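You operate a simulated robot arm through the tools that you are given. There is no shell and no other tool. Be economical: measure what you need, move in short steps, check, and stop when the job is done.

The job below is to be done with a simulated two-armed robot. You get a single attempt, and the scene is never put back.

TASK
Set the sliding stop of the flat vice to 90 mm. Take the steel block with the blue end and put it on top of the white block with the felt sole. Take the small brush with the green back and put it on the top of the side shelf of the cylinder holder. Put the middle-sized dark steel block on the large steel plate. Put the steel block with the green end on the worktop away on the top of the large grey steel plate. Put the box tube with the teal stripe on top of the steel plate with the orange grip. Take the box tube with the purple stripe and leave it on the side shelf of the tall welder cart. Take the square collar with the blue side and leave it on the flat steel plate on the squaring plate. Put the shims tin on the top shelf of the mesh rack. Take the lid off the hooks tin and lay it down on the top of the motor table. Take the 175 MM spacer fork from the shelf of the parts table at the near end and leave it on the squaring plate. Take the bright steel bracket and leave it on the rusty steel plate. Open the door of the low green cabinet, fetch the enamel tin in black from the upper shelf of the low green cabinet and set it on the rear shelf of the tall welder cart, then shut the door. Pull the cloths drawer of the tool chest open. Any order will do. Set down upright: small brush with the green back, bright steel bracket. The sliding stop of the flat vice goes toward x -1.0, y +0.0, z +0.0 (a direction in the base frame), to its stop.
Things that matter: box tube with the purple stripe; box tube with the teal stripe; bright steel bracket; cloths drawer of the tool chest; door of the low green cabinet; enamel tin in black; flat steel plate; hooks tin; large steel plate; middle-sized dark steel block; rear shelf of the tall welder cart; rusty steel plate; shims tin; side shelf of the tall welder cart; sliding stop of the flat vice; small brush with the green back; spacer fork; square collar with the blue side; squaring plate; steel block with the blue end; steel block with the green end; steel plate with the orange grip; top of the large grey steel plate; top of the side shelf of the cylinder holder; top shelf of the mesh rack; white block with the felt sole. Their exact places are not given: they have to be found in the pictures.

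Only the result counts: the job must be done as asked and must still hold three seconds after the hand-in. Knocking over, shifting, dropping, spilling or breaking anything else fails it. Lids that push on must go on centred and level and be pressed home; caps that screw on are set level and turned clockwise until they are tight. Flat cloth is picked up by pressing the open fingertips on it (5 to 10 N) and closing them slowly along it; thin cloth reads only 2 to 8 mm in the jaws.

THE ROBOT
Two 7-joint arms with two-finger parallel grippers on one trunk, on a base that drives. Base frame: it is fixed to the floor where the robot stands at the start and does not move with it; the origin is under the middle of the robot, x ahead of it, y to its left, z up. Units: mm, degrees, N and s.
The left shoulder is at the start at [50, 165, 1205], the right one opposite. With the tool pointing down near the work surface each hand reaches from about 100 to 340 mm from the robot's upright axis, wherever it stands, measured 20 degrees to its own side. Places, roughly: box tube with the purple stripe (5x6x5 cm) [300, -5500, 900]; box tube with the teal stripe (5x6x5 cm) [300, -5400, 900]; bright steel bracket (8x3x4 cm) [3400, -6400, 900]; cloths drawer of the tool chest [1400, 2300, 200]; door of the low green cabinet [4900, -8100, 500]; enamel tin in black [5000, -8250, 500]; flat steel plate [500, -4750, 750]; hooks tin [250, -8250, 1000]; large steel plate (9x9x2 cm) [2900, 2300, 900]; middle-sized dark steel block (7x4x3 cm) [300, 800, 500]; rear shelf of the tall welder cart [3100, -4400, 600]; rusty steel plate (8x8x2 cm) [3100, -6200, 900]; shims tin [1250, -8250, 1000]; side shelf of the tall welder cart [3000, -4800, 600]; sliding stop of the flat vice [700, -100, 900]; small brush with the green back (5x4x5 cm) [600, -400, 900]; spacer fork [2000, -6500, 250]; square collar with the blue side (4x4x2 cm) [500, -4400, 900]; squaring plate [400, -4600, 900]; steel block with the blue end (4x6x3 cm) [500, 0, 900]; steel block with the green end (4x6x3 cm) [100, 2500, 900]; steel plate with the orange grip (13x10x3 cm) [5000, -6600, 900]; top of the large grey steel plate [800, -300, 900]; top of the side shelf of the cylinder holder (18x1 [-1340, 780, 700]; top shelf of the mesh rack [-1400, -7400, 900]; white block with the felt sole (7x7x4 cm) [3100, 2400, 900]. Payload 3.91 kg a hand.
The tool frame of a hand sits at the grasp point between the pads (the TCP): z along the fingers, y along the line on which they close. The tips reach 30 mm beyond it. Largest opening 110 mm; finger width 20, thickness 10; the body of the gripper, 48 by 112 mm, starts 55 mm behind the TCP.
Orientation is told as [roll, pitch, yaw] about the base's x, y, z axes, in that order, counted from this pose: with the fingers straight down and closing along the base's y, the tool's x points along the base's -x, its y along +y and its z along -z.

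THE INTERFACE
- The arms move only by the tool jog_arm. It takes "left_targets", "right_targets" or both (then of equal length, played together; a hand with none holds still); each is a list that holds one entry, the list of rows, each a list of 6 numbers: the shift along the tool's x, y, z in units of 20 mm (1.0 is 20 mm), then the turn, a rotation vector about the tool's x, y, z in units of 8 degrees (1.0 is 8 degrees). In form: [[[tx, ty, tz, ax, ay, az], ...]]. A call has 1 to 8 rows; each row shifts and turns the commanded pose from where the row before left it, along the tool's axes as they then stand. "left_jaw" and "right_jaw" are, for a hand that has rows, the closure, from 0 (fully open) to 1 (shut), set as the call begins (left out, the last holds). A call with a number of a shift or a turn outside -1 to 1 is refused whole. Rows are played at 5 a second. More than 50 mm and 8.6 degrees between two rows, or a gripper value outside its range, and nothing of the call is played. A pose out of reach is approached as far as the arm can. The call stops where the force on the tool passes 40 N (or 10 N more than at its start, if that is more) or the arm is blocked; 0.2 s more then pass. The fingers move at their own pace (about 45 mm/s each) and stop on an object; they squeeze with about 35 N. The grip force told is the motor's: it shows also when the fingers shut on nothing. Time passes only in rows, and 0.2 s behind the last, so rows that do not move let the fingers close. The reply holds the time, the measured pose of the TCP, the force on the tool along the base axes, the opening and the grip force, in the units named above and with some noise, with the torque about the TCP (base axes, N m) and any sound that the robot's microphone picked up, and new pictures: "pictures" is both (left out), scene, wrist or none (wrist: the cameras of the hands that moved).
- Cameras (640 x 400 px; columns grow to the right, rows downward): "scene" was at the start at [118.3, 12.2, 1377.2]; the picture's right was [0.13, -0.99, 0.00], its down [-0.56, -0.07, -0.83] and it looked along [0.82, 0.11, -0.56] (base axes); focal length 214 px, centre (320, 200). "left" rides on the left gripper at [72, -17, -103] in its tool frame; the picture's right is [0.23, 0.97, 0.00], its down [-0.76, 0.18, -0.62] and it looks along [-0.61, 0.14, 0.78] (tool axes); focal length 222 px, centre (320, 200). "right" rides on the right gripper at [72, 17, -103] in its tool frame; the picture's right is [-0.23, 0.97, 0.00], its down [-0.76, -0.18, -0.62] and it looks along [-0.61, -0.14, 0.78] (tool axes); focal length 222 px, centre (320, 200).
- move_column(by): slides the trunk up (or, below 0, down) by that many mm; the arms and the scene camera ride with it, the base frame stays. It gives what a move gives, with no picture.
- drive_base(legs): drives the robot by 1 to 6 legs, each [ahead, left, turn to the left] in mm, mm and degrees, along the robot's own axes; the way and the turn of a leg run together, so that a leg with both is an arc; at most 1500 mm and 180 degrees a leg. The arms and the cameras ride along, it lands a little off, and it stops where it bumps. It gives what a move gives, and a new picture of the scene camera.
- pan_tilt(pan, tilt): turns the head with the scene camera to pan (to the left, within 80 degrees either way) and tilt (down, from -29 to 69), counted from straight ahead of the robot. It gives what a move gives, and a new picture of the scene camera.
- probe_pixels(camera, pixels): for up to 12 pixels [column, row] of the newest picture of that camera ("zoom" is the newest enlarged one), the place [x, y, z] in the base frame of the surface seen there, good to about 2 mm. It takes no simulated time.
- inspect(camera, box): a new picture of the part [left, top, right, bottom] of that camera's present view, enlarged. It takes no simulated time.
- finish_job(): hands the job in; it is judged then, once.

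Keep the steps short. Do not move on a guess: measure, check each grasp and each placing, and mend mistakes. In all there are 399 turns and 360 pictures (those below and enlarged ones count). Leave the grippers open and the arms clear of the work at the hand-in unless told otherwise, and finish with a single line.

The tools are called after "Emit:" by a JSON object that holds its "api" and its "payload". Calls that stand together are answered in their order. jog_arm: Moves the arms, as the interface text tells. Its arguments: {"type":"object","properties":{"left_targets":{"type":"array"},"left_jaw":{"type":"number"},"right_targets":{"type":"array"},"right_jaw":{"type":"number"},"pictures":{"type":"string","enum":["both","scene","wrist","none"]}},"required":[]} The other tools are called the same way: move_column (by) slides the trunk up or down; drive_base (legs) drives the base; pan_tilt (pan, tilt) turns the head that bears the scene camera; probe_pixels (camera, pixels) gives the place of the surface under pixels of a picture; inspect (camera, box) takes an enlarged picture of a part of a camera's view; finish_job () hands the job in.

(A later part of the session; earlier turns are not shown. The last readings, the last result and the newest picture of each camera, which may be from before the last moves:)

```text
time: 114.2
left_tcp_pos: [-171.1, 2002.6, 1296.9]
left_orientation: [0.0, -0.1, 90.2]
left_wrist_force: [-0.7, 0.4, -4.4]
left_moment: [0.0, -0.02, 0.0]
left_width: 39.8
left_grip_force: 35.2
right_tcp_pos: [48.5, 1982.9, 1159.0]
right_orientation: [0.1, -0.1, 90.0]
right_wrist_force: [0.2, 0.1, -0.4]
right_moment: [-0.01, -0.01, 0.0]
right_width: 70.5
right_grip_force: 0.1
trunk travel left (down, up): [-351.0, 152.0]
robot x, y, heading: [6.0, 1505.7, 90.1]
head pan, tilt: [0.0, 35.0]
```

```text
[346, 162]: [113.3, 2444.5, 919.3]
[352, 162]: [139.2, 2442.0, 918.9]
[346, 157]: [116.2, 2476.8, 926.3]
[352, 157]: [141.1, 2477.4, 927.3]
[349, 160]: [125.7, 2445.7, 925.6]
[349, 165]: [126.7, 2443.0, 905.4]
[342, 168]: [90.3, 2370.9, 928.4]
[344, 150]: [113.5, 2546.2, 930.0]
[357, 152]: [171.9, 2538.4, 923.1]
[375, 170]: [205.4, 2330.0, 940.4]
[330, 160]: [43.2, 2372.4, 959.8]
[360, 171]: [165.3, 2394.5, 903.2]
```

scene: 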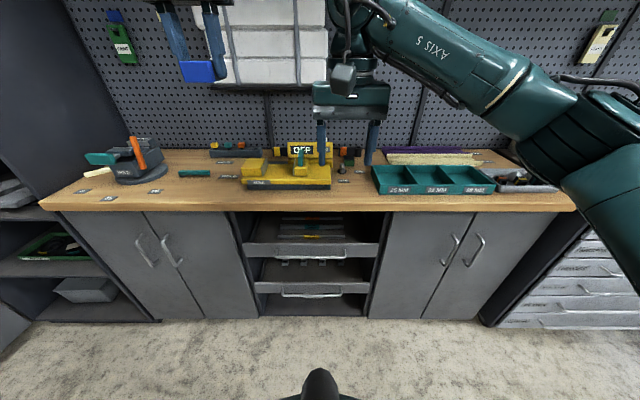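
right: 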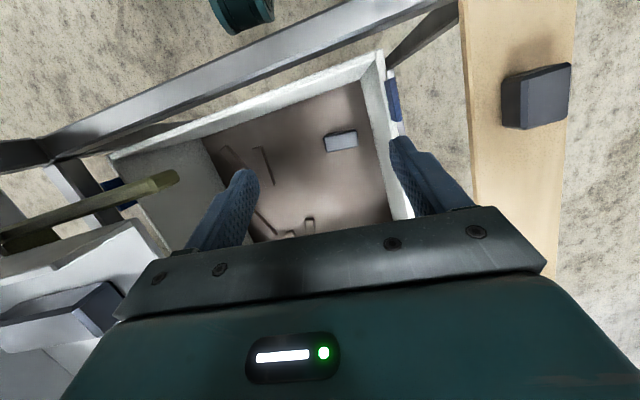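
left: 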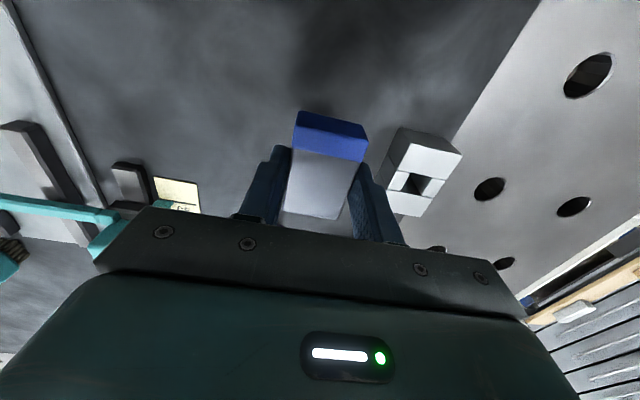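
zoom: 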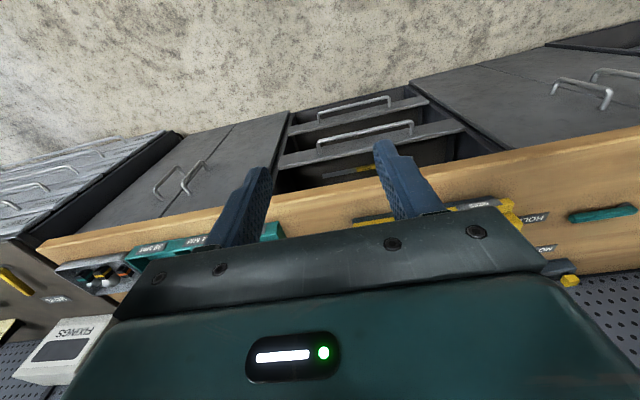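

The block is centred at (128, 2469), 38 mm wide in x, with its top at z 927. I drive up to the worktop with the right hand in line with it.

Emit:
{"api": "drive_base", "payload": {"legs": [[370, -80, 0]]}}

Emit:
{"api": "jog_arm", "payload": {"right_targets": [[[0, 0, 1, 0, 0, 0], [0, 0, 1, 0, 0, 0], [-1, 0, 0.5, 0, 0, 0], [-1, 0, 0.5, 0, 0, 0], [-1, 0, 0.5, 0, 0, 0], [-1, 0, 0.5, 0, 0, 0], [-1, 0, 0.5, 0, 0, 0]]], "right_jaw": 0.36, "pictures": "wrist"}}

```text
time: 116.6
left_tcp_pos: [-94.0, 2364.5, 1295.7]
left_orientation: [0.0, 0.0, 90.2]
left_wrist_force: [-0.1, 0.6, -4.7]
left_moment: [0.01, -0.03, 0.01]
left_width: 39.8
left_grip_force: 35.0
right_tcp_pos: [125.5, 2344.8, 1158.0]
right_orientation: [0.1, -0.1, 90.0]
right_wrist_force: [1.1, 0.0, 0.5]
right_moment: [-0.02, 0.0, -0.02]
right_width: 70.4
right_grip_force: 0.0
trunk travel left (down, up): [-351.0, 152.0]
robot x, y, heading: [83.6, 1867.3, 90.3]
head pan, tilt: [0.0, 35.0]
```

scene: 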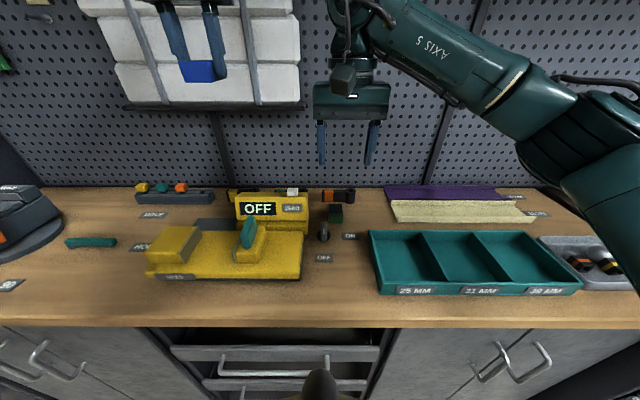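

```text
time: 118.2
left_tcp_pos: [-94.3, 2363.3, 1295.7]
left_orientation: [0.0, 0.0, 90.2]
left_wrist_force: [1.4, 0.4, -5.4]
left_moment: [-0.06, 0.02, -0.01]
left_width: 39.6
left_grip_force: 34.9
right_tcp_pos: [124.1, 2443.8, 1070.2]
right_orientation: [0.0, 0.0, 90.1]
right_wrist_force: [0.0, 1.1, -1.0]
right_moment: [-0.02, 0.0, 0.01]
right_width: 70.4
right_grip_force: 0.1
trunk travel left (down, up): [-351.0, 152.0]
robot x, y, heading: [82.5, 1868.6, 90.4]
head pan, tilt: [0.0, 35.0]
```

right: 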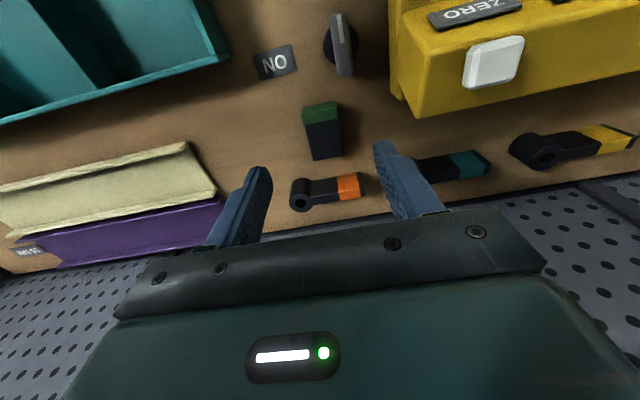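

I probe the block from this closer view.

Emit:
{"api": "probe_pixels", "payload": {"camera": "right", "pixels": [[307, 122], [337, 122], [311, 156], [340, 154], [322, 112], [325, 140], [352, 188], [345, 165], [300, 185], [343, 45]]}}

```text
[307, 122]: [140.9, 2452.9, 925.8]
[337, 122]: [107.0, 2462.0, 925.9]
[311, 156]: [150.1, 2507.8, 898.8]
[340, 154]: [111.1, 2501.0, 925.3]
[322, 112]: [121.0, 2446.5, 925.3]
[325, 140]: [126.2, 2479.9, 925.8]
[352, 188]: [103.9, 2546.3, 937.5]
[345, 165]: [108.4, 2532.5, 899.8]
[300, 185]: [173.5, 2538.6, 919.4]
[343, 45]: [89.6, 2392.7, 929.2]
```

Emit:
{"api": "jog_arm", "payload": {"right_targets": [[[-0.75, -0.1, 0.5, 0, 0, 0.6], [-0.7, 0, 1, 0, 0, 0], [0, 0, 1, 0, 0, 0], [0, 0, 1, 0, 0, 0], [0, 0, 1, 0, 0, 0], [0, 0, 1, 0, 0, 0], [0, 0, 0.8, 0, 0, 0]]], "pictures": "wrist"}}

```text
time: 119.8
left_tcp_pos: [-92.5, 2364.2, 1296.5]
left_orientation: [0.0, 0.0, 90.4]
left_wrist_force: [0.7, 0.9, -4.2]
left_moment: [-0.01, -0.03, -0.02]
left_width: 39.6
left_grip_force: 34.9
right_tcp_pos: [128.6, 2473.2, 941.9]
right_orientation: [0.2, 0.0, 85.1]
right_wrist_force: [-0.5, -0.2, 0.4]
right_moment: [0.04, -0.05, -0.02]
right_width: 70.4
right_grip_force: 0.0
trunk travel left (down, up): [-351.0, 152.0]
robot x, y, heading: [83.4, 1866.8, 90.1]
head pan, tilt: [0.0, 35.0]
```

right: 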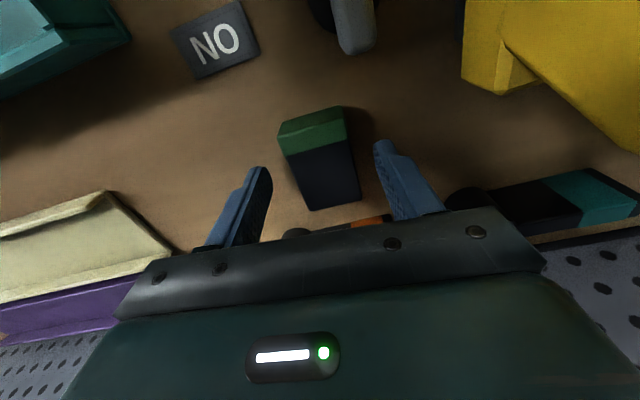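

Aligned. I go down the last 10 mm, close, and lift slightly.

Emit:
{"api": "jog_arm", "payload": {"right_targets": [[[0, 0, 0.48, 0, 0, 0]]], "pictures": "none"}}

Emit:
{"api": "jog_arm", "payload": {"right_targets": [[[0, 0, 0, 0, 0, 0], [0, 0, 0, 0, 0, 0], [0, 0, 0, 0, 0, 0], [0, 0, 0, 0, 0, 0], [0, 0, 0, 0, 0, 0], [0, 0, -0.5, 0, 0, 0], [0, 0, -0.8, 0, 0, 0], [0, 0, -0.8, 0, 0, 0]]], "right_jaw": 1, "pictures": "wrist"}}

```text
time: 120.2
left_tcp_pos: [-93.1, 2363.5, 1296.5]
left_orientation: [-0.1, 0.0, 90.3]
left_wrist_force: [0.1, -0.1, -4.0]
left_moment: [0.0, 0.01, 0.01]
left_width: 39.5
left_grip_force: 35.0
right_tcp_pos: [127.4, 2472.7, 933.8]
right_orientation: [0.1, -0.1, 85.1]
right_wrist_force: [0.2, 0.0, -0.7]
right_moment: [0.0, 0.0, 0.0]
right_width: 70.4
right_grip_force: 0.1
trunk travel left (down, up): [-351.0, 152.0]
robot x, y, heading: [88.3, 1869.8, 90.1]
head pan, tilt: [0.0, 35.0]
```

```text
time: 122.0
left_tcp_pos: [-92.6, 2363.7, 1296.2]
left_orientation: [0.0, 0.0, 90.2]
left_wrist_force: [0.0, 0.6, -4.6]
left_moment: [0.01, -0.01, -0.04]
left_width: 39.7
left_grip_force: 35.1
right_tcp_pos: [126.3, 2473.0, 976.5]
right_orientation: [0.3, -0.1, 85.2]
right_wrist_force: [0.3, 0.2, -5.2]
right_moment: [0.0, 0.03, -0.01]
right_width: 39.8
right_grip_force: 34.9
trunk travel left (down, up): [-351.0, 152.0]
robot x, y, heading: [85.8, 1869.5, 90.0]
head pan, tilt: [0.0, 35.0]
```

right: 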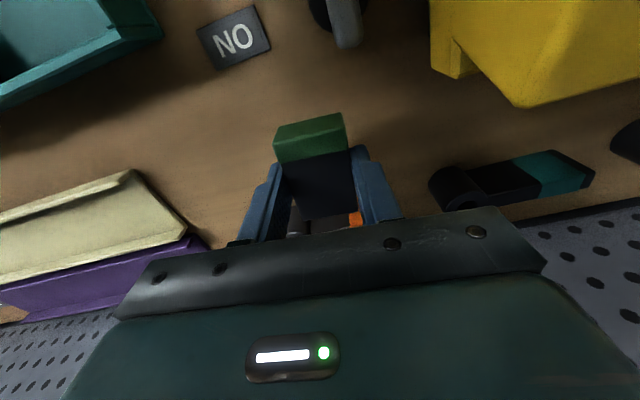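

The green-ended block is held (5 N). I raise and retract the right hand, back off, turn and drive toward the far bench.

Emit:
{"api": "jog_arm", "payload": {"right_targets": [[[0, 0, -1, 0, 0, 0], [0, 0, -1, 0, 0, 0], [0, 0, -1, 0, 0, 0], [0.5, 0, -1, 0, 0, 0], [1, 0, -1, 0, 0, 0], [1, 0, -1, 0, 0, -0.6], [1, 0, -1, 0, 0, 0], [1, 0, -1, 0, 0, 0]]], "pictures": "none"}}

Emit:
{"api": "drive_base", "payload": {"legs": [[-420, 0, 0], [0, 0, -90]]}}

Emit:
{"api": "pan_tilt", "payload": {"pan": 10, "tilt": 25}}

```text
time: 123.8
left_tcp_pos: [-94.0, 2363.6, 1295.4]
left_orientation: [0.0, 0.0, 90.3]
left_wrist_force: [-0.1, -0.1, -5.4]
left_moment: [-0.01, -0.01, 0.01]
left_width: 39.6
left_grip_force: 35.1
right_tcp_pos: [123.5, 2384.6, 1135.6]
right_orientation: [0.1, -0.1, 89.9]
right_wrist_force: [0.2, -0.4, -5.3]
right_moment: [-0.01, 0.0, -0.01]
right_width: 39.8
right_grip_force: 34.8
trunk travel left (down, up): [-351.0, 152.0]
robot x, y, heading: [79.3, 1870.5, 89.9]
head pan, tilt: [0.0, 35.0]
```

```text
time: 130.2
left_tcp_pos: [580.2, 1614.4, 1296.3]
left_orientation: [-0.1, 0.0, -0.4]
left_wrist_force: [-0.1, -0.8, -4.7]
left_moment: [0.0, -0.01, 0.0]
left_width: 39.8
left_grip_force: 34.8
right_tcp_pos: [596.4, 1397.2, 1135.9]
right_orientation: [0.2, -0.1, -0.9]
right_wrist_force: [-0.1, 0.3, -5.5]
right_moment: [-0.05, 0.02, 0.0]
right_width: 39.5
right_grip_force: 34.5
trunk travel left (down, up): [-351.0, 152.0]
robot x, y, heading: [85.5, 1446.2, -0.4]
head pan, tilt: [0.0, 35.0]
```

scene: 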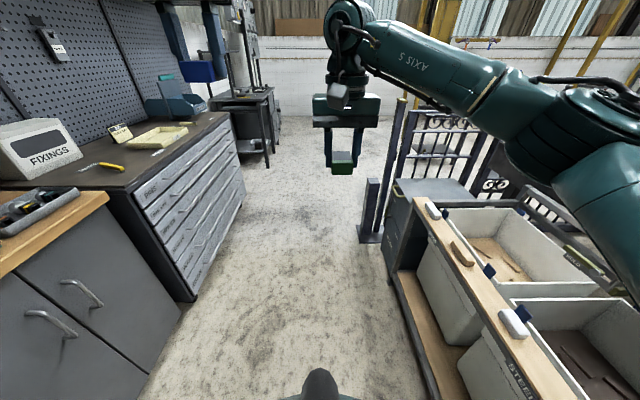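

```text
time: 131.0
left_tcp_pos: [580.1, 1614.0, 1296.2]
left_orientation: [0.0, 0.1, -0.6]
left_wrist_force: [-0.4, -0.1, -5.4]
left_moment: [-0.01, -0.01, -0.03]
left_width: 39.5
left_grip_force: 34.6
right_tcp_pos: [597.7, 1395.1, 1135.3]
right_orientation: [0.0, -0.1, -0.9]
right_wrist_force: [0.9, -0.3, -4.6]
right_moment: [0.02, 0.02, -0.03]
right_width: 39.6
right_grip_force: 34.8
trunk travel left (down, up): [-351.0, 152.0]
robot x, y, heading: [83.5, 1443.4, -0.7]
head pan, tilt: [10.0, 25.0]
```

scene: 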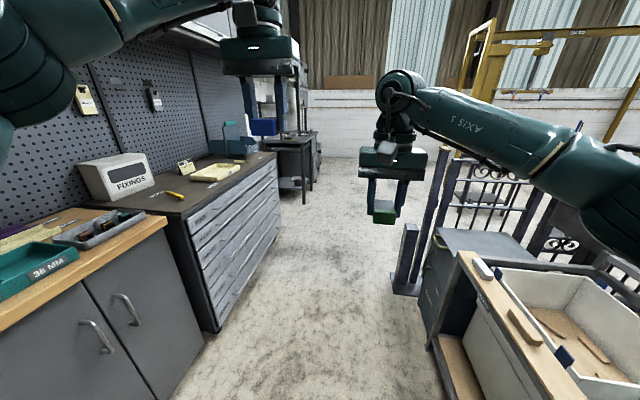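

I check the lane clearances: fence post foot and chest front.

Emit:
{"api": "probe_pixels", "payload": {"camera": "scene", "pixels": [[405, 290], [435, 330], [215, 330], [275, 215], [295, 190], [315, 180], [300, 145], [210, 290], [240, 230], [265, 185]]}}

```text
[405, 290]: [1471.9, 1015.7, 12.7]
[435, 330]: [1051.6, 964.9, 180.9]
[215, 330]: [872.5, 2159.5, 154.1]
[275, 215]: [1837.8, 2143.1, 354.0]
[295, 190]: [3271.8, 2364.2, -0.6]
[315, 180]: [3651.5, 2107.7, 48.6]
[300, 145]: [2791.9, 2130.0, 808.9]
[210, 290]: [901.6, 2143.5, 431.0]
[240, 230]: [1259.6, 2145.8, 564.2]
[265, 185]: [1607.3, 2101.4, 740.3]
```

The lane between y≈1015 and y≈2100 is clear. I drive along it to x≈2600 and turn to face the far bench.

Emit:
{"api": "drive_base", "payload": {"legs": [[1400, 70, 0.5], [1250, 0, 0], [0, 0, 90]]}}

```text
time: 147.7
left_tcp_pos: [2547.1, 2024.1, 1296.1]
left_orientation: [0.0, 0.0, 91.1]
left_wrist_force: [-0.2, 0.5, -4.6]
left_moment: [0.0, -0.03, 0.02]
left_width: 39.6
left_grip_force: 35.4
right_tcp_pos: [2764.6, 2046.4, 1136.3]
right_orientation: [0.0, 0.0, 91.0]
right_wrist_force: [-0.1, -0.6, -5.1]
right_moment: [-0.01, 0.03, 0.0]
right_width: 39.8
right_grip_force: 35.2
trunk travel left (down, up): [-351.0, 152.0]
robot x, y, heading: [2734.1, 1533.3, 91.2]
head pan, tilt: [10.0, 25.0]
```

scene: 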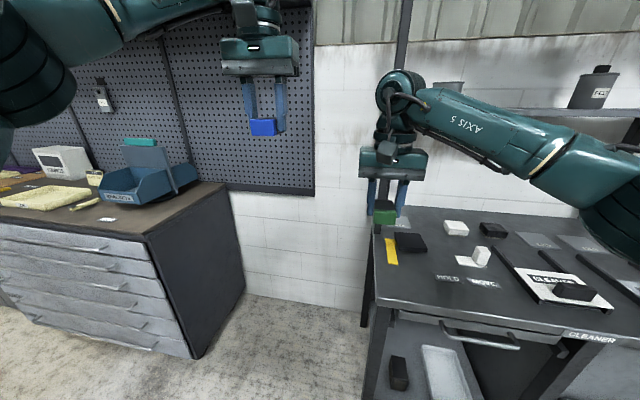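

Emit:
{"api": "pan_tilt", "payload": {"pan": -25, "tilt": 35}}

Emit:
{"api": "inspect", "payload": {"camera": "scene", "box": [180, 150, 400, 290]}}

```text
time: 148.7
left_tcp_pos: [2548.1, 2023.6, 1295.3]
left_orientation: [0.0, 0.0, 91.2]
left_wrist_force: [-0.3, 0.1, -4.6]
left_moment: [-0.02, 0.04, -0.02]
left_width: 39.4
left_grip_force: 34.6
right_tcp_pos: [2765.2, 2046.9, 1135.3]
right_orientation: [0.1, 0.0, 90.9]
right_wrist_force: [-0.3, 0.9, -4.3]
right_moment: [-0.03, -0.02, -0.01]
right_width: 39.8
right_grip_force: 34.5
trunk travel left (down, up): [-351.0, 152.0]
robot x, y, heading: [2733.7, 1531.0, 91.0]
head pan, tilt: [-25.0, 35.0]
```

scene: 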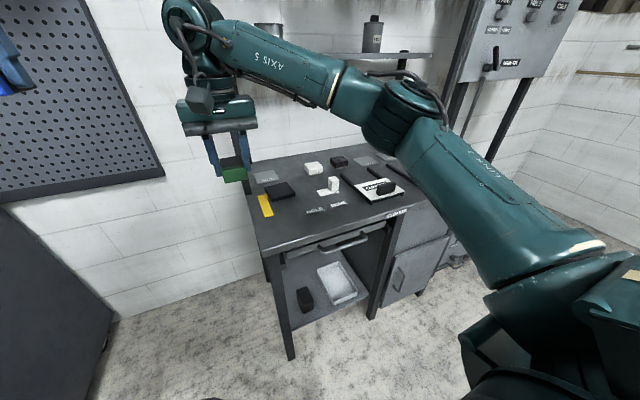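

```text
2.86 times, centred on (290, 220) of scene
```

zoom: 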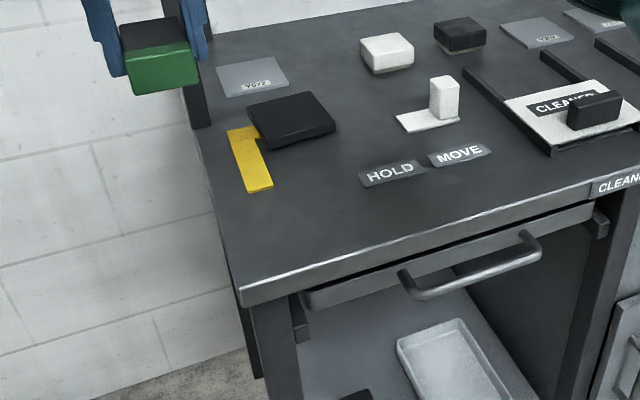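

The white 7×7 block is at zoom (388, 52) and the large dark plate at (290, 118). I probe both and their surroundings.

Emit:
{"api": "probe_pixels", "payload": {"camera": "zoom", "pixels": [[362, 42], [408, 38], [374, 52], [412, 48], [388, 42], [388, 64], [255, 108], [308, 96], [332, 124], [278, 140], [292, 115], [250, 160]]}}

Emit:
{"api": "inspect", "payload": {"camera": "scene", "box": [260, 140, 360, 210]}}

Emit:
{"api": "probe_pixels", "payload": {"camera": "zoom", "pixels": [[290, 118], [350, 112], [358, 135], [305, 145], [320, 128], [325, 160], [440, 230], [500, 100], [100, 270], [160, 350], [250, 30], [380, 300]]}}

```text
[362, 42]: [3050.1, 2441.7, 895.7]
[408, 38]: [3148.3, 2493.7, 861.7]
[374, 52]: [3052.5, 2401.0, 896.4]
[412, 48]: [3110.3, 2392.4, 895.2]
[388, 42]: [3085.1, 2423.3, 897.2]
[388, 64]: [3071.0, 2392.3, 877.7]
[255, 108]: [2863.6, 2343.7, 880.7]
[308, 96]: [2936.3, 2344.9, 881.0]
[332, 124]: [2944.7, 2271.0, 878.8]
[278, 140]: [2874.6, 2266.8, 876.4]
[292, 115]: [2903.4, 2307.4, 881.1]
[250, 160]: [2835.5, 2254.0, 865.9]
```

```text
5.71 times, centred on (310, 175) of scene
```

zoom: 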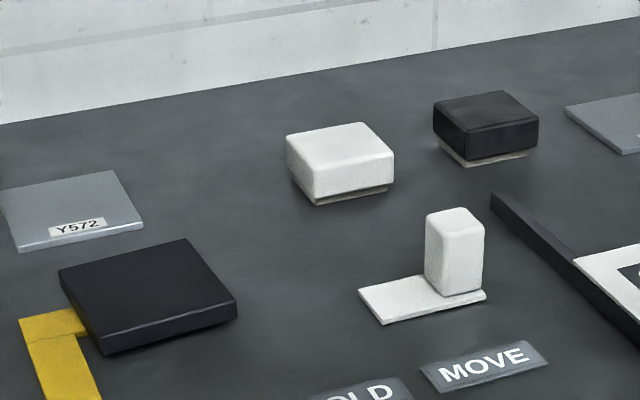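

```text
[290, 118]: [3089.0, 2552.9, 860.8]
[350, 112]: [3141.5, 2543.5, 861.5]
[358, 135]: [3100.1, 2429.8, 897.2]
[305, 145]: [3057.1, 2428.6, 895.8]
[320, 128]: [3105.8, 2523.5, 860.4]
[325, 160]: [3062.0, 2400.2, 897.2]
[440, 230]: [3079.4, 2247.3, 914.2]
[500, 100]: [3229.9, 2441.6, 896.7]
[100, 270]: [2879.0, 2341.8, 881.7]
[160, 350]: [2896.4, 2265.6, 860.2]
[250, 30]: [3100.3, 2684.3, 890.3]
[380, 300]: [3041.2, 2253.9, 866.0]
```

White block top: centre (3082, 2424), z 896.5. Plate top: centre (2904, 2306), z 880.5. I move in front so that the left hand lines up with the white block, extend it and lower.

Emit:
{"api": "drive_base", "payload": {"legs": [[250, -515, -1.1]]}}

Emit:
{"api": "jog_arm", "payload": {"left_targets": [[[0, 0, 1, 0, 0, 0], [0, 0, 1, 0, 0, 0], [0, 0, 1, 0, 0, 0], [-1, 0, 1, 0, 0, 0], [-1, 0, 1, 0, 0, 0], [-1, 0, 1, 0, 0, 0], [-1, 0, 1, 0, 0, 0], [0, 0, 1, 0, 0, 0]]], "right_targets": [[[0, 0, -1, 0, 0, 0], [0, 0, -1, 0, 0, 0], [0, 0, -1, 0, 0, 0], [0, 0, -1, 0, 0, 0], [0, 0, 0, 0, 0, 0], [0, 0, 0, 0, 0, 0], [0, 0, 0, 0, 0, 0], [0, 0, 0, 0, 0, 0]]], "pictures": "none"}}

```text
time: 153.3
left_tcp_pos: [3040.6, 2264.3, 1295.3]
left_orientation: [0.1, 0.1, 90.1]
left_wrist_force: [0.3, 0.1, -4.6]
left_moment: [-0.02, -0.01, -0.04]
left_width: 39.7
left_grip_force: 34.9
right_tcp_pos: [3256.7, 2285.2, 1132.4]
right_orientation: [0.0, 0.0, 89.9]
right_wrist_force: [-0.7, -0.6, -4.4]
right_moment: [-0.01, -0.03, 0.01]
right_width: 39.9
right_grip_force: 34.6
trunk travel left (down, up): [-351.0, 152.0]
robot x, y, heading: [3214.4, 1768.1, 90.2]
head pan, tilt: [-25.0, 35.0]
stopped in leg 1: the robot was blocked; the commanded pose is now the measured one
```

scene: 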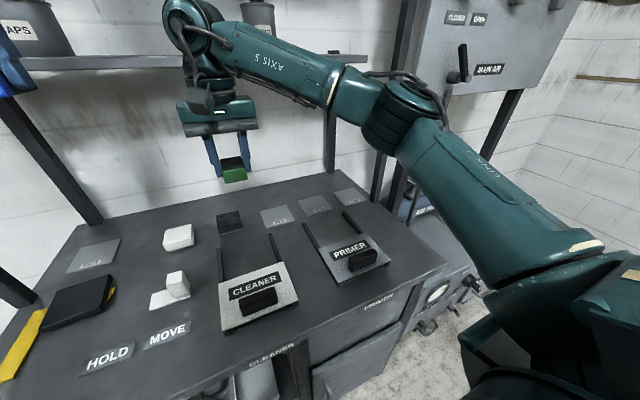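

```text
time: 155.1
left_tcp_pos: [3041.0, 2345.9, 1135.2]
left_orientation: [0.0, 0.0, 90.2]
left_wrist_force: [-1.1, 0.0, -5.2]
left_moment: [-0.06, -0.03, 0.01]
left_width: 39.9
left_grip_force: 35.1
right_tcp_pos: [3256.2, 2285.3, 1213.6]
right_orientation: [0.1, 0.0, 90.0]
right_wrist_force: [-0.6, 0.6, -4.5]
right_moment: [-0.02, -0.02, -0.02]
right_width: 39.8
right_grip_force: 35.0
trunk travel left (down, up): [-351.0, 152.0]
robot x, y, heading: [3208.8, 1770.7, 90.2]
head pan, tilt: [-25.0, 35.0]
```

The base bumped lightly just short of the goal. I continue with the arm: lower and extend the left hand and see how far it reaches.

Emit:
{"api": "jog_arm", "payload": {"left_targets": [[[0, -0.5, 1, 0, 0, 0], [0, -0.5, 1, 0, 0, 0], [0, -0.5, 1, 0, 0, 0], [0, -0.5, 1, 0, 0, 0], [-1, 0, 1, 0, 0, 0], [-1, 0, 1, 0, 0, 0], [-1, 0, 1, 0, 0, 0], [-0.9, 0, 0.5, 0, 0, 0]]], "pictures": "wrist"}}

Emit:
{"api": "probe_pixels", "payload": {"camera": "scene", "pixels": [[270, 355], [370, 305], [250, 385], [470, 310], [440, 335], [340, 365], [290, 385], [435, 265]]}}

```text
time: 156.9
left_tcp_pos: [3079.5, 2422.3, 983.6]
left_orientation: [0.2, 0.1, 90.2]
left_wrist_force: [-0.5, -0.6, -4.5]
left_moment: [-0.01, -0.04, 0.0]
left_width: 39.8
left_grip_force: 34.9
right_tcp_pos: [3257.9, 2285.3, 1214.1]
right_orientation: [0.1, 0.1, 90.0]
right_wrist_force: [-0.5, 0.4, -4.4]
right_moment: [0.02, 0.03, 0.0]
right_width: 39.7
right_grip_force: 35.5
trunk travel left (down, up): [-351.0, 152.0]
robot x, y, heading: [3218.3, 1772.0, 90.2]
head pan, tilt: [-25.0, 35.0]
```

left: 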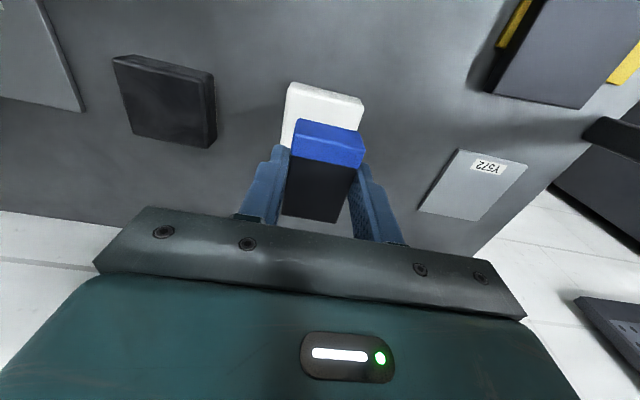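

```text
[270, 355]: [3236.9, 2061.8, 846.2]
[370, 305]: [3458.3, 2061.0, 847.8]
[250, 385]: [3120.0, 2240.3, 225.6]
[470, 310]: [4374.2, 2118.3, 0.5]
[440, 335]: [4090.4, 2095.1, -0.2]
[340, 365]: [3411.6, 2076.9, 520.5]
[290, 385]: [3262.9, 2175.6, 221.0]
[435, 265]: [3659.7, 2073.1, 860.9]
```

Reach is fine: the hand is at (3079, 2422). I verify the white block from this view.

Emit:
{"api": "probe_pixels", "payload": {"camera": "left", "pixels": [[293, 90], [355, 105], [288, 130], [325, 105], [288, 115], [358, 118]]}}

Emit:
{"api": "jog_arm", "payload": {"left_targets": [[[0, -0.1, 0.8, 0, 0, 0], [0, 0, 0.8, 0, 0, 0], [0, 0, 0.7, 0, 0, 0]]], "pictures": "wrist"}}

```text
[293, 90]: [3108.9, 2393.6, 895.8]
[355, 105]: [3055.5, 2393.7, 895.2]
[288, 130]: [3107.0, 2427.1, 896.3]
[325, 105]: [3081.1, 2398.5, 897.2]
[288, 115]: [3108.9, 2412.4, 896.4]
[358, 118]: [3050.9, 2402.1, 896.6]
```

```text
time: 157.7
left_tcp_pos: [3082.1, 2421.9, 937.8]
left_orientation: [0.0, 0.2, 90.2]
left_wrist_force: [-0.7, 0.6, -4.4]
left_moment: [-0.02, -0.02, 0.01]
left_width: 39.7
left_grip_force: 35.0
right_tcp_pos: [3257.8, 2284.4, 1213.7]
right_orientation: [0.1, -0.2, 90.0]
right_wrist_force: [0.7, 0.1, -5.4]
right_moment: [0.0, 0.01, 0.03]
right_width: 39.7
right_grip_force: 35.4
trunk travel left (down, up): [-351.0, 152.0]
robot x, y, heading: [3217.1, 1772.6, 90.4]
head pan, tilt: [-25.0, 35.0]
```

left: 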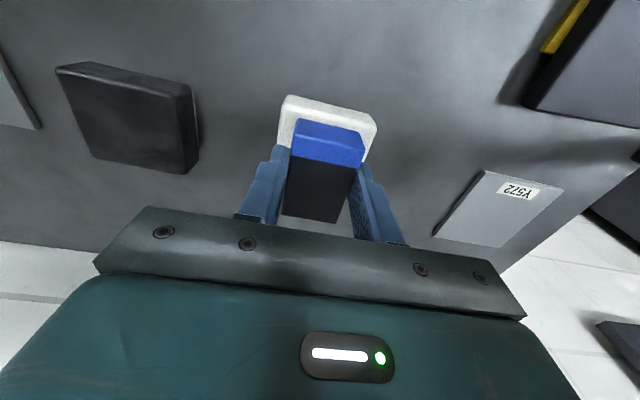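

Well centred. I creep down to contact.

Emit:
{"api": "jog_arm", "payload": {"left_targets": [[[0, 0, 0.35, 0, 0, 0], [0, 0, 0.1, 0, 0, 0]]], "pictures": "none"}}

Emit:
{"api": "jog_arm", "payload": {"left_targets": [[[0, 0, 0.05, 0, 0, 0], [0, 0, 0.05, 0, 0, 0]]], "pictures": "none"}}

```text
time: 158.3
left_tcp_pos: [3081.1, 2421.8, 930.5]
left_orientation: [0.1, 0.1, 90.2]
left_wrist_force: [0.4, 0.0, -2.3]
left_moment: [0.1, -0.07, -0.02]
left_width: 39.7
left_grip_force: 35.1
right_tcp_pos: [3256.9, 2283.6, 1214.4]
right_orientation: [0.0, 0.0, 90.0]
right_wrist_force: [0.3, -0.5, -5.1]
right_moment: [0.02, 0.02, 0.0]
right_width: 39.6
right_grip_force: 35.4
trunk travel left (down, up): [-351.0, 152.0]
robot x, y, heading: [3217.0, 1768.7, 90.3]
head pan, tilt: [-25.0, 35.0]
```

```text
time: 158.9
left_tcp_pos: [3081.5, 2421.3, 930.9]
left_orientation: [0.1, -0.2, 90.2]
left_wrist_force: [0.8, 0.6, 10.5]
left_moment: [-0.07, -0.11, -0.02]
left_width: 39.7
left_grip_force: 35.2
right_tcp_pos: [3257.3, 2283.7, 1216.2]
right_orientation: [0.1, -0.1, 90.0]
right_wrist_force: [-0.1, -0.4, -5.7]
right_moment: [-0.03, 0.02, 0.0]
right_width: 40.0
right_grip_force: 34.7
trunk travel left (down, up): [-351.0, 152.0]
robot x, y, heading: [3214.8, 1767.7, 90.3]
head pan, tilt: [-25.0, 35.0]
```

Contact. I open the left jaws and rise.

Emit:
{"api": "jog_arm", "payload": {"left_targets": [[[0, 0, 0, 0, 0, 0], [0, 0, 0, 0, 0, 0], [0, 0, 0, 0, 0, 0], [0, 0, -0.5, 0, 0, 0], [0, 0, -1, 0, 0, 0], [0, 0, -1, 0, 0, 0], [0, 0, -1, 0, 0, 0], [0, 0, -1, 0, 0, 0]]], "left_jaw": 0.36, "pictures": "wrist"}}

```text
time: 160.7
left_tcp_pos: [3078.1, 2420.9, 1008.2]
left_orientation: [0.1, 0.0, 90.3]
left_wrist_force: [0.6, 0.1, -0.4]
left_moment: [0.01, 0.0, -0.01]
left_width: 70.3
left_grip_force: 0.0
left hand out of reach, approached as far as the arm can: row 8
right_tcp_pos: [3257.6, 2284.1, 1215.4]
right_orientation: [0.1, 0.0, 90.0]
right_wrist_force: [0.2, 0.7, -5.1]
right_moment: [0.03, -0.01, -0.01]
right_width: 39.8
right_grip_force: 34.9
trunk travel left (down, up): [-351.0, 152.0]
robot x, y, heading: [3217.4, 1774.5, 90.1]
head pan, tilt: [-25.0, 35.0]
```

left: 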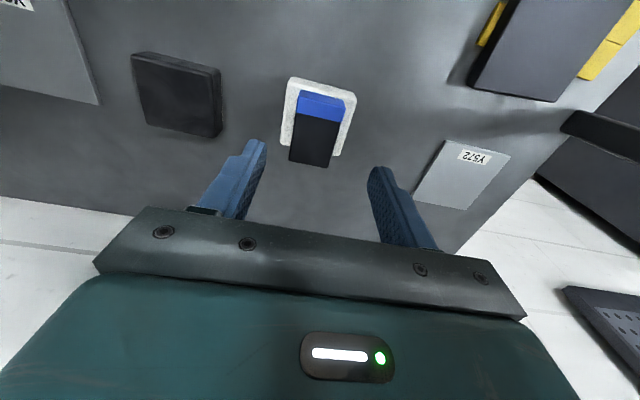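

The blue-ended block rests on the white block. I retract the left hand and drive to the tool chest to look for the CLOTHS drawer.

Emit:
{"api": "jog_arm", "payload": {"left_targets": [[[1, 0, 0, 0, 0, 0], [1, 0, -1, 0, 0, 0], [1, 0, -1, 0, 0, 0], [1, 0, -1, 0, 0, 0], [1, 0, -1, 0, 0, 0], [1, 0, -1, 0, 0, 0]]], "pictures": "none"}}

Emit:
{"api": "drive_base", "payload": {"legs": [[-330, 0, 0], [0, 1000, 0], [0, 650, 0]]}}

Emit:
{"api": "pan_tilt", "payload": {"pan": 5, "tilt": 45}}

```text
time: 162.1
left_tcp_pos: [3079.3, 2297.9, 1109.3]
left_orientation: [0.1, 0.0, 90.3]
left_wrist_force: [-0.6, -0.8, 0.5]
left_moment: [-0.01, -0.02, -0.02]
left_width: 70.5
left_grip_force: 0.0
right_tcp_pos: [3256.2, 2284.1, 1214.2]
right_orientation: [0.2, -0.2, 90.0]
right_wrist_force: [0.7, 0.2, -4.8]
right_moment: [0.0, 0.02, 0.0]
right_width: 39.7
right_grip_force: 34.9
trunk travel left (down, up): [-351.0, 152.0]
robot x, y, heading: [3215.4, 1772.0, 90.4]
head pan, tilt: [-25.0, 35.0]
```

```text
time: 178.7
left_tcp_pos: [1421.8, 1943.2, 1109.3]
left_orientation: [0.2, 0.1, 91.3]
left_wrist_force: [0.5, -0.3, 0.4]
left_moment: [0.0, 0.0, 0.01]
left_width: 70.5
left_grip_force: 0.1
right_tcp_pos: [1600.1, 1930.9, 1213.9]
right_orientation: [0.1, -0.1, 91.0]
right_wrist_force: [-0.1, -0.7, -3.9]
right_moment: [0.01, 0.0, 0.02]
right_width: 39.4
right_grip_force: 34.5
trunk travel left (down, up): [-351.0, 152.0]
robot x, y, heading: [1570.1, 1415.0, 91.6]
head pan, tilt: [-25.0, 35.0]
```

scene: 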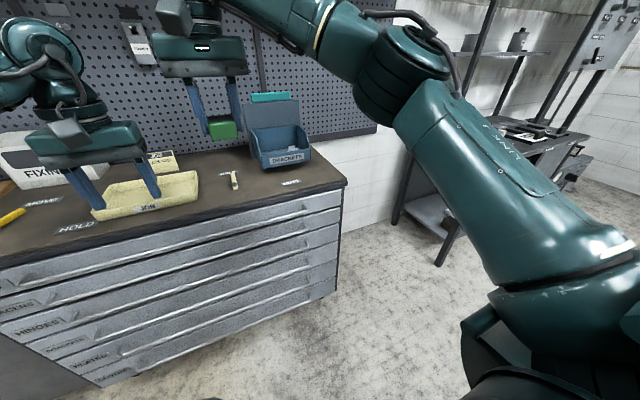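

```text
time: 179.6
left_tcp_pos: [1422.1, 1942.8, 1109.8]
left_orientation: [0.2, 0.1, 91.4]
left_wrist_force: [0.4, -0.7, 0.0]
left_moment: [0.02, 0.0, -0.02]
left_width: 70.6
left_grip_force: 0.0
right_tcp_pos: [1601.4, 1930.7, 1213.9]
right_orientation: [0.1, 0.0, 90.9]
right_wrist_force: [0.4, 0.0, -4.6]
right_moment: [0.02, -0.01, 0.0]
right_width: 39.9
right_grip_force: 35.2
trunk travel left (down, up): [-351.0, 152.0]
robot x, y, heading: [1572.1, 1417.3, 91.2]
head pan, tilt: [5.0, 45.0]
```

scene: 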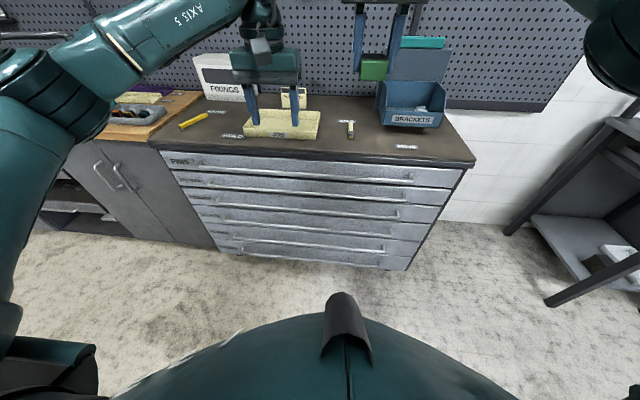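

Emit:
{"api": "inspect", "payload": {"camera": "scene", "box": [160, 150, 320, 270]}}

Emit:
{"api": "inspect", "payload": {"camera": "scene", "box": [300, 150, 460, 280]}}

```text
3.33 times, centred on (240, 210) of scene
```

zoom: 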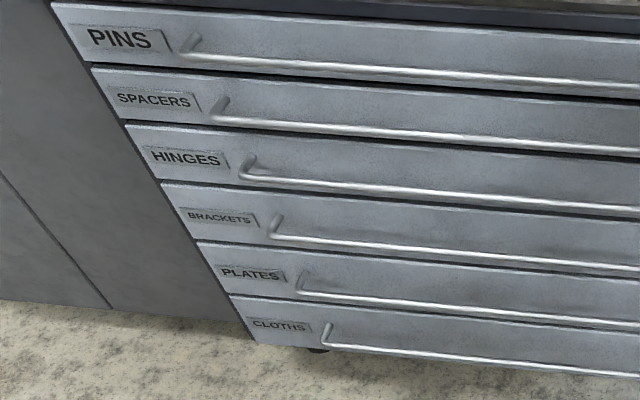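

```text
3.08 times, centred on (380, 215) of scene
```

zoom: 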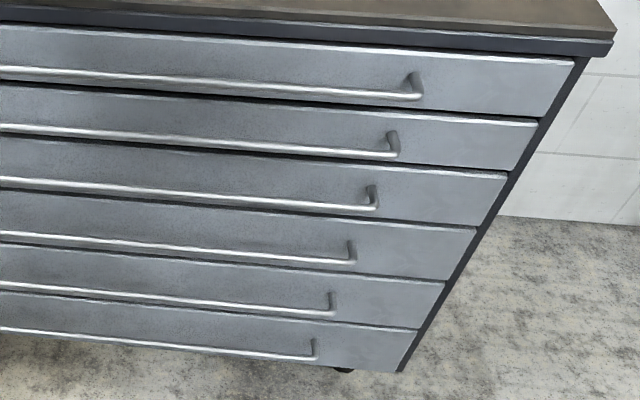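

CLOTHS is the bottom drawer, with a long rod handle. I probe the rods and the face.

Emit:
{"api": "probe_pixels", "payload": {"camera": "zoom", "pixels": [[100, 338], [200, 347], [300, 357], [313, 345], [350, 350], [150, 325], [200, 303], [300, 310], [250, 320], [100, 285], [345, 240], [230, 255]]}}

```text
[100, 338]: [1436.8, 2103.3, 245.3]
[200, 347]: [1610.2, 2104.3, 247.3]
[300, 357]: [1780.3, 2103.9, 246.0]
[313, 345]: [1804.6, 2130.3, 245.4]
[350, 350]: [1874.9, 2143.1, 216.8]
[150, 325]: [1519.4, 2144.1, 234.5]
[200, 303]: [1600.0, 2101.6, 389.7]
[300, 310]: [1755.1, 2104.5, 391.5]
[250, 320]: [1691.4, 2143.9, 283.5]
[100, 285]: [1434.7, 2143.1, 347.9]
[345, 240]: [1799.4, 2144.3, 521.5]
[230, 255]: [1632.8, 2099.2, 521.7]
```

The rod's front is at y 2103, z 246; the drawer face is at y 2144. I'll hook the rod with closed left fingers leaned about 32°. First I retract the right hand, start lowering the left, and drop the trunk.

Emit:
{"api": "jog_arm", "payload": {"left_targets": [[[0.5, 0, 1, 0, 0, 0], [0.5, 0, 1, 0, 0, 0], [0.5, 0, 1, 0, 0, 0], [0.5, 0, 1, 0, 0, 0], [0, 0, 1, 0, 0, 0], [0, 0, 1, 0, 0, 0], [0, 0, 1, 0, 0, 0], [0, 0, 1, 0, 0, 0]]], "right_targets": [[[1, 0, 0, 0, 0, 0], [1, 0, 0, 0, 0, 0], [1, 0, 0, 0, 0, 0], [1, 0, 0, 0, 0, 0], [1, 0, 0, 0, 0, 0], [1, 0, 0, 0, 0, 0], [1, 0, 0, 0, 0, 0], [1, 0, 0, 0, 0, 0]]], "left_jaw": 1, "pictures": "none"}}

Emit:
{"api": "drive_base", "payload": {"legs": [[80, 0, -1.2]]}}

Emit:
{"api": "move_column", "payload": {"by": -345}}

Emit:
{"api": "jog_arm", "payload": {"left_targets": [[[0, 0, 1, 0, 0, 0], [0, 0, 1, 0, 0, 0], [0, 0, 1, 0, 0, 0], [0, 0, 1, 0, 0, 0], [0, 0, 1, 0, 0, 0], [0, 0, 1, 0, 0, 0], [0, 0, 1, 0, 0, 0], [0, 0, 1, 0, 0, 0]]], "pictures": "none"}}

```text
time: 181.4
left_tcp_pos: [1422.6, 1902.5, 949.1]
left_orientation: [0.0, 0.0, 91.3]
left_wrist_force: [0.2, -0.3, -0.1]
left_moment: [-0.02, -0.01, -0.02]
left_width: 0.3
left_grip_force: 34.8
right_tcp_pos: [1603.4, 1770.9, 1214.5]
right_orientation: [0.1, -0.1, 91.0]
right_wrist_force: [0.1, -0.1, -4.6]
right_moment: [0.01, 0.02, 0.01]
right_width: 39.7
right_grip_force: 35.0
trunk travel left (down, up): [-351.0, 152.0]
robot x, y, heading: [1567.2, 1417.2, 91.4]
head pan, tilt: [5.0, 45.0]
```

```text
time: 182.5
left_tcp_pos: [1432.1, 1985.2, 948.0]
left_orientation: [0.2, 0.0, 90.1]
left_wrist_force: [0.0, 1.2, -0.3]
left_moment: [-0.02, 0.03, -0.02]
left_width: 0.0
left_grip_force: 35.0
right_tcp_pos: [1610.2, 1849.4, 1213.0]
right_orientation: [0.2, -0.1, 89.8]
right_wrist_force: [-0.1, 0.7, -5.3]
right_moment: [-0.02, -0.01, -0.02]
right_width: 39.8
right_grip_force: 34.7
trunk travel left (down, up): [-351.0, 152.0]
robot x, y, heading: [1566.6, 1494.3, 90.1]
head pan, tilt: [5.0, 45.0]
```

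scene: 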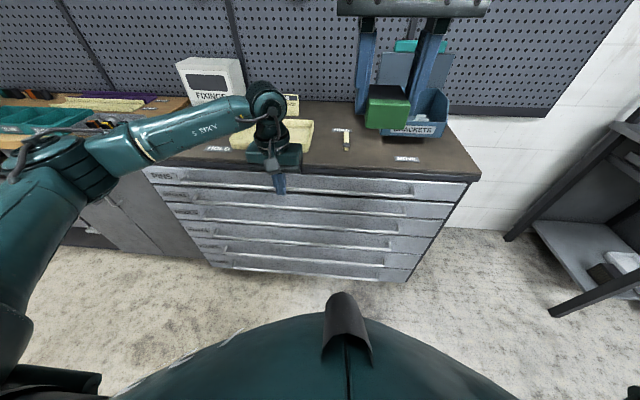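

```text
time: 185.9
left_tcp_pos: [1431.6, 1982.7, 605.1]
left_orientation: [0.1, 0.0, 90.0]
left_wrist_force: [-0.4, 0.0, -1.1]
left_moment: [0.0, -0.02, 0.02]
left_width: 0.0
left_grip_force: 35.0
right_tcp_pos: [1609.1, 1849.2, 870.0]
right_orientation: [0.1, -0.1, 89.8]
right_wrist_force: [-0.3, 0.1, -4.9]
right_moment: [-0.02, -0.02, 0.02]
right_width: 39.6
right_grip_force: 35.3
trunk travel left (down, up): [-6.0, 497.0]
robot x, y, heading: [1568.3, 1496.4, 90.3]
head pan, tilt: [5.0, 45.0]
```

```text
time: 187.7
left_tcp_pos: [1431.7, 1985.5, 443.9]
left_orientation: [0.1, 0.0, 90.2]
left_wrist_force: [0.1, 0.4, -0.8]
left_moment: [0.0, 0.02, 0.03]
left_width: 0.0
left_grip_force: 35.4
right_tcp_pos: [1609.3, 1848.3, 868.5]
right_orientation: [0.1, -0.1, 89.9]
right_wrist_force: [0.1, -0.5, -4.8]
right_moment: [0.01, 0.0, 0.01]
right_width: 39.6
right_grip_force: 34.3
trunk travel left (down, up): [-6.0, 497.0]
robot x, y, heading: [1568.2, 1498.1, 90.3]
head pan, tilt: [5.0, 45.0]
```

I lean the left hand 32° (fingers toward the chest) and continue down.

Emit:
{"api": "jog_arm", "payload": {"left_targets": [[[0, 0, 0, 0, -1, 0], [0, 0, 0, 0, -1, 0], [0, 0, 0, 0, -1, 0], [0, 0, 0, 0, -1, 0], [0.53, 0, 0.848, 0, 0, 0], [0.53, 0, 0.848, 0, 0, 0], [0.53, 0, 0.848, 0, 0, 0], [0.53, 0, 0.848, 0, 0, 0]]], "pictures": "none"}}

Emit:
{"api": "jog_arm", "payload": {"left_targets": [[[0.53, 0, 0.848, 0, 0, 0], [0.53, 0, 0.848, 0, 0, 0], [0.53, 0, 0.848, 0, 0, 0], [-0.848, 0, 0.53, 0, 0, 0], [-0.848, 0, 0.53, 0, 0, 0]]], "pictures": "wrist"}}

```text
time: 189.5
left_tcp_pos: [1431.2, 1983.2, 363.3]
left_orientation: [0.1, -32.0, 90.1]
left_wrist_force: [-0.6, 0.3, -0.4]
left_moment: [-0.01, 0.01, 0.0]
left_width: 0.0
left_grip_force: 35.9
right_tcp_pos: [1609.2, 1850.4, 868.6]
right_orientation: [0.1, 0.0, 89.9]
right_wrist_force: [0.2, 0.1, -4.6]
right_moment: [-0.04, -0.02, 0.01]
right_width: 39.6
right_grip_force: 35.0
trunk travel left (down, up): [-6.0, 497.0]
robot x, y, heading: [1568.0, 1490.9, 90.1]
head pan, tilt: [5.0, 45.0]
```

```text
time: 190.7
left_tcp_pos: [1429.9, 2022.7, 304.7]
left_orientation: [0.1, -32.0, 90.1]
left_wrist_force: [0.2, -0.1, -0.2]
left_moment: [0.0, -0.01, 0.02]
left_width: 0.0
left_grip_force: 35.0
right_tcp_pos: [1610.0, 1847.7, 869.3]
right_orientation: [0.0, 0.0, 89.9]
right_wrist_force: [0.8, -0.7, -4.2]
right_moment: [-0.03, -0.01, 0.04]
right_width: 39.7
right_grip_force: 34.9
trunk travel left (down, up): [-6.0, 497.0]
robot x, y, heading: [1571.6, 1496.5, 90.3]
head pan, tilt: [5.0, 45.0]
```

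left: 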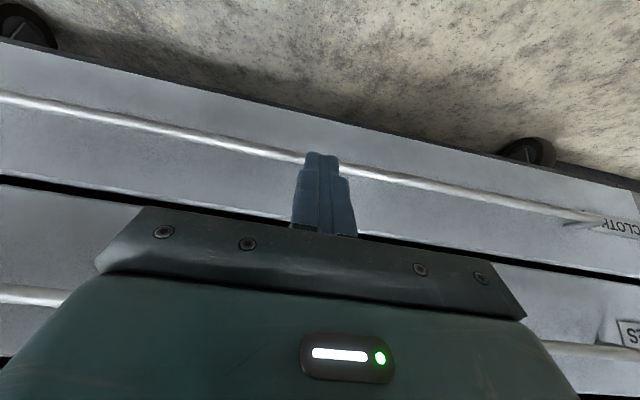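

The rod of the CLOTHS drawer is in view. I probe it next to the fingers.

Emit:
{"api": "probe_pixels", "payload": {"camera": "left", "pixels": [[280, 152], [280, 149], [280, 155], [375, 174], [375, 171], [375, 178], [250, 170], [400, 210]]}}

```text
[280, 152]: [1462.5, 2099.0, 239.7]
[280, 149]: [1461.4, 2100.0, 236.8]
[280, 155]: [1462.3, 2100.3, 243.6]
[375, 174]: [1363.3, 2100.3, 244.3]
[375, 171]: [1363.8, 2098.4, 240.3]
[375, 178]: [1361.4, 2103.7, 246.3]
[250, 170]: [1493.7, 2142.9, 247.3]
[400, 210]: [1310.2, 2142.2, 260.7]
```

Emit:
{"api": "jog_arm", "payload": {"left_targets": [[[-0.848, 0, 0.53, 0, 0, 0], [-0.848, 0, 0.53, 0, 0, 0], [-0.848, 0, 0.53, 0, 0, 0], [-0.848, 0, 0.53, 0, 0, 0], [-0.32, 0, 0.2, 0, 0, 0]]], "pictures": "wrist"}}

```text
time: 191.8
left_tcp_pos: [1432.1, 2099.4, 296.8]
left_orientation: [0.2, -31.1, 89.9]
left_wrist_force: [0.5, 0.1, 0.7]
left_moment: [-0.01, 0.03, 0.01]
left_width: 0.0
left_grip_force: 34.8
right_tcp_pos: [1609.4, 1849.0, 867.9]
right_orientation: [0.0, 0.1, 89.9]
right_wrist_force: [0.1, -0.6, -5.0]
right_moment: [-0.04, -0.02, 0.01]
right_width: 39.6
right_grip_force: 35.4
trunk travel left (down, up): [-6.0, 497.0]
robot x, y, heading: [1567.5, 1491.8, 90.4]
head pan, tilt: [5.0, 45.0]
stopped in row 5 (left hand): the force on the tool passed its limit at 43 N (the readings are from after the stop); the commanded pose is now the measured one
```

left: 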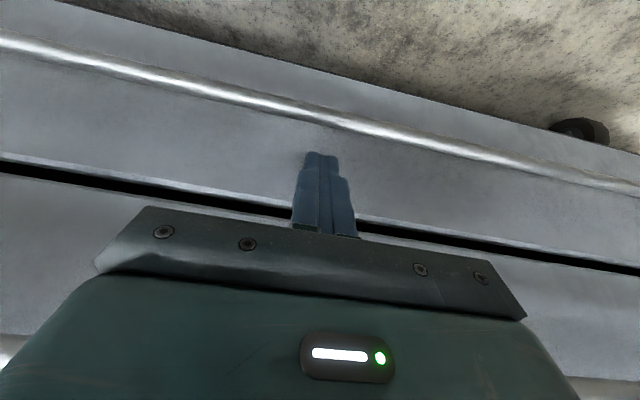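

It touched, probably the gripper body on the rod above. The tips are already past the lower rod from above, so I go down 12 mm, then diagonally down and forward into the gap.

Emit:
{"api": "jog_arm", "payload": {"left_targets": [[[0.16, 0, 0.255, 0, 0, 0], [0.16, 0, 0.255, 0, 0, 0], [-0.08, 0, 0.478, 0, 0, 0], [-0.08, 0, 0.478, 0, 0, 0], [0.16, 0, 0.255, 0, 0, 0]]], "pictures": "wrist"}}

```text
time: 193.0
left_tcp_pos: [1430.2, 2111.5, 263.5]
left_orientation: [0.4, -31.2, 89.9]
left_wrist_force: [-0.1, -0.1, -0.2]
left_moment: [-0.01, 0.01, 0.04]
left_width: 0.2
left_grip_force: 35.0
right_tcp_pos: [1609.1, 1849.5, 869.0]
right_orientation: [0.1, 0.0, 89.8]
right_wrist_force: [0.5, 0.4, -5.0]
right_moment: [0.0, -0.02, -0.01]
right_width: 39.7
right_grip_force: 35.2
trunk travel left (down, up): [-6.0, 497.0]
robot x, y, heading: [1567.6, 1494.9, 90.5]
head pan, tilt: [5.0, 45.0]
```

left: 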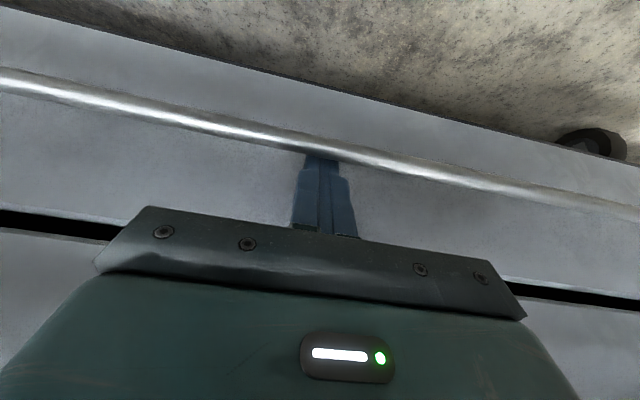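

The tips are behind the rod. I pull back 40 mm and check the face moves.

Emit:
{"api": "jog_arm", "payload": {"left_targets": [[[0.1, 0, 0.16, 0, 0, 0], [0.424, 0, -0.265, 0, 0, 0], [0.424, 0, -0.265, 0, 0, 0], [0.424, 0, -0.265, 0, 0, 0], [0.424, 0, -0.265, 0, 0, 0], [0.424, 0, -0.265, 0, 0, 0]]], "pictures": "wrist"}}

Emit:
{"api": "probe_pixels", "payload": {"camera": "left", "pixels": [[250, 170], [400, 210], [200, 125], [450, 180]]}}

```text
time: 194.4
left_tcp_pos: [1430.7, 2061.4, 260.2]
left_orientation: [0.3, -31.1, 89.9]
left_wrist_force: [-2.3, 6.8, 7.2]
left_moment: [0.11, 0.02, -0.01]
left_width: 0.1
left_grip_force: 35.1
right_tcp_pos: [1609.2, 1848.1, 868.7]
right_orientation: [0.2, -0.1, 89.9]
right_wrist_force: [0.4, 0.2, -4.2]
right_moment: [-0.02, 0.0, 0.02]
right_width: 39.7
right_grip_force: 34.8
trunk travel left (down, up): [-6.0, 497.0]
robot x, y, heading: [1568.4, 1496.3, 90.1]
head pan, tilt: [5.0, 45.0]
```

left: 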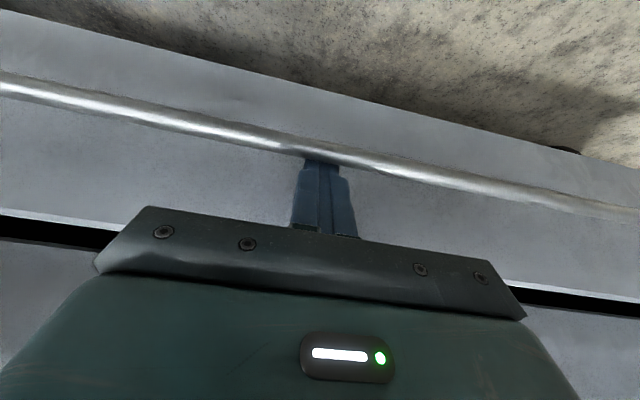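

```text
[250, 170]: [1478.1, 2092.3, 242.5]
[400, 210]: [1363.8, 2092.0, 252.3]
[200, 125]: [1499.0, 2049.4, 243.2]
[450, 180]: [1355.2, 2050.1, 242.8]
```

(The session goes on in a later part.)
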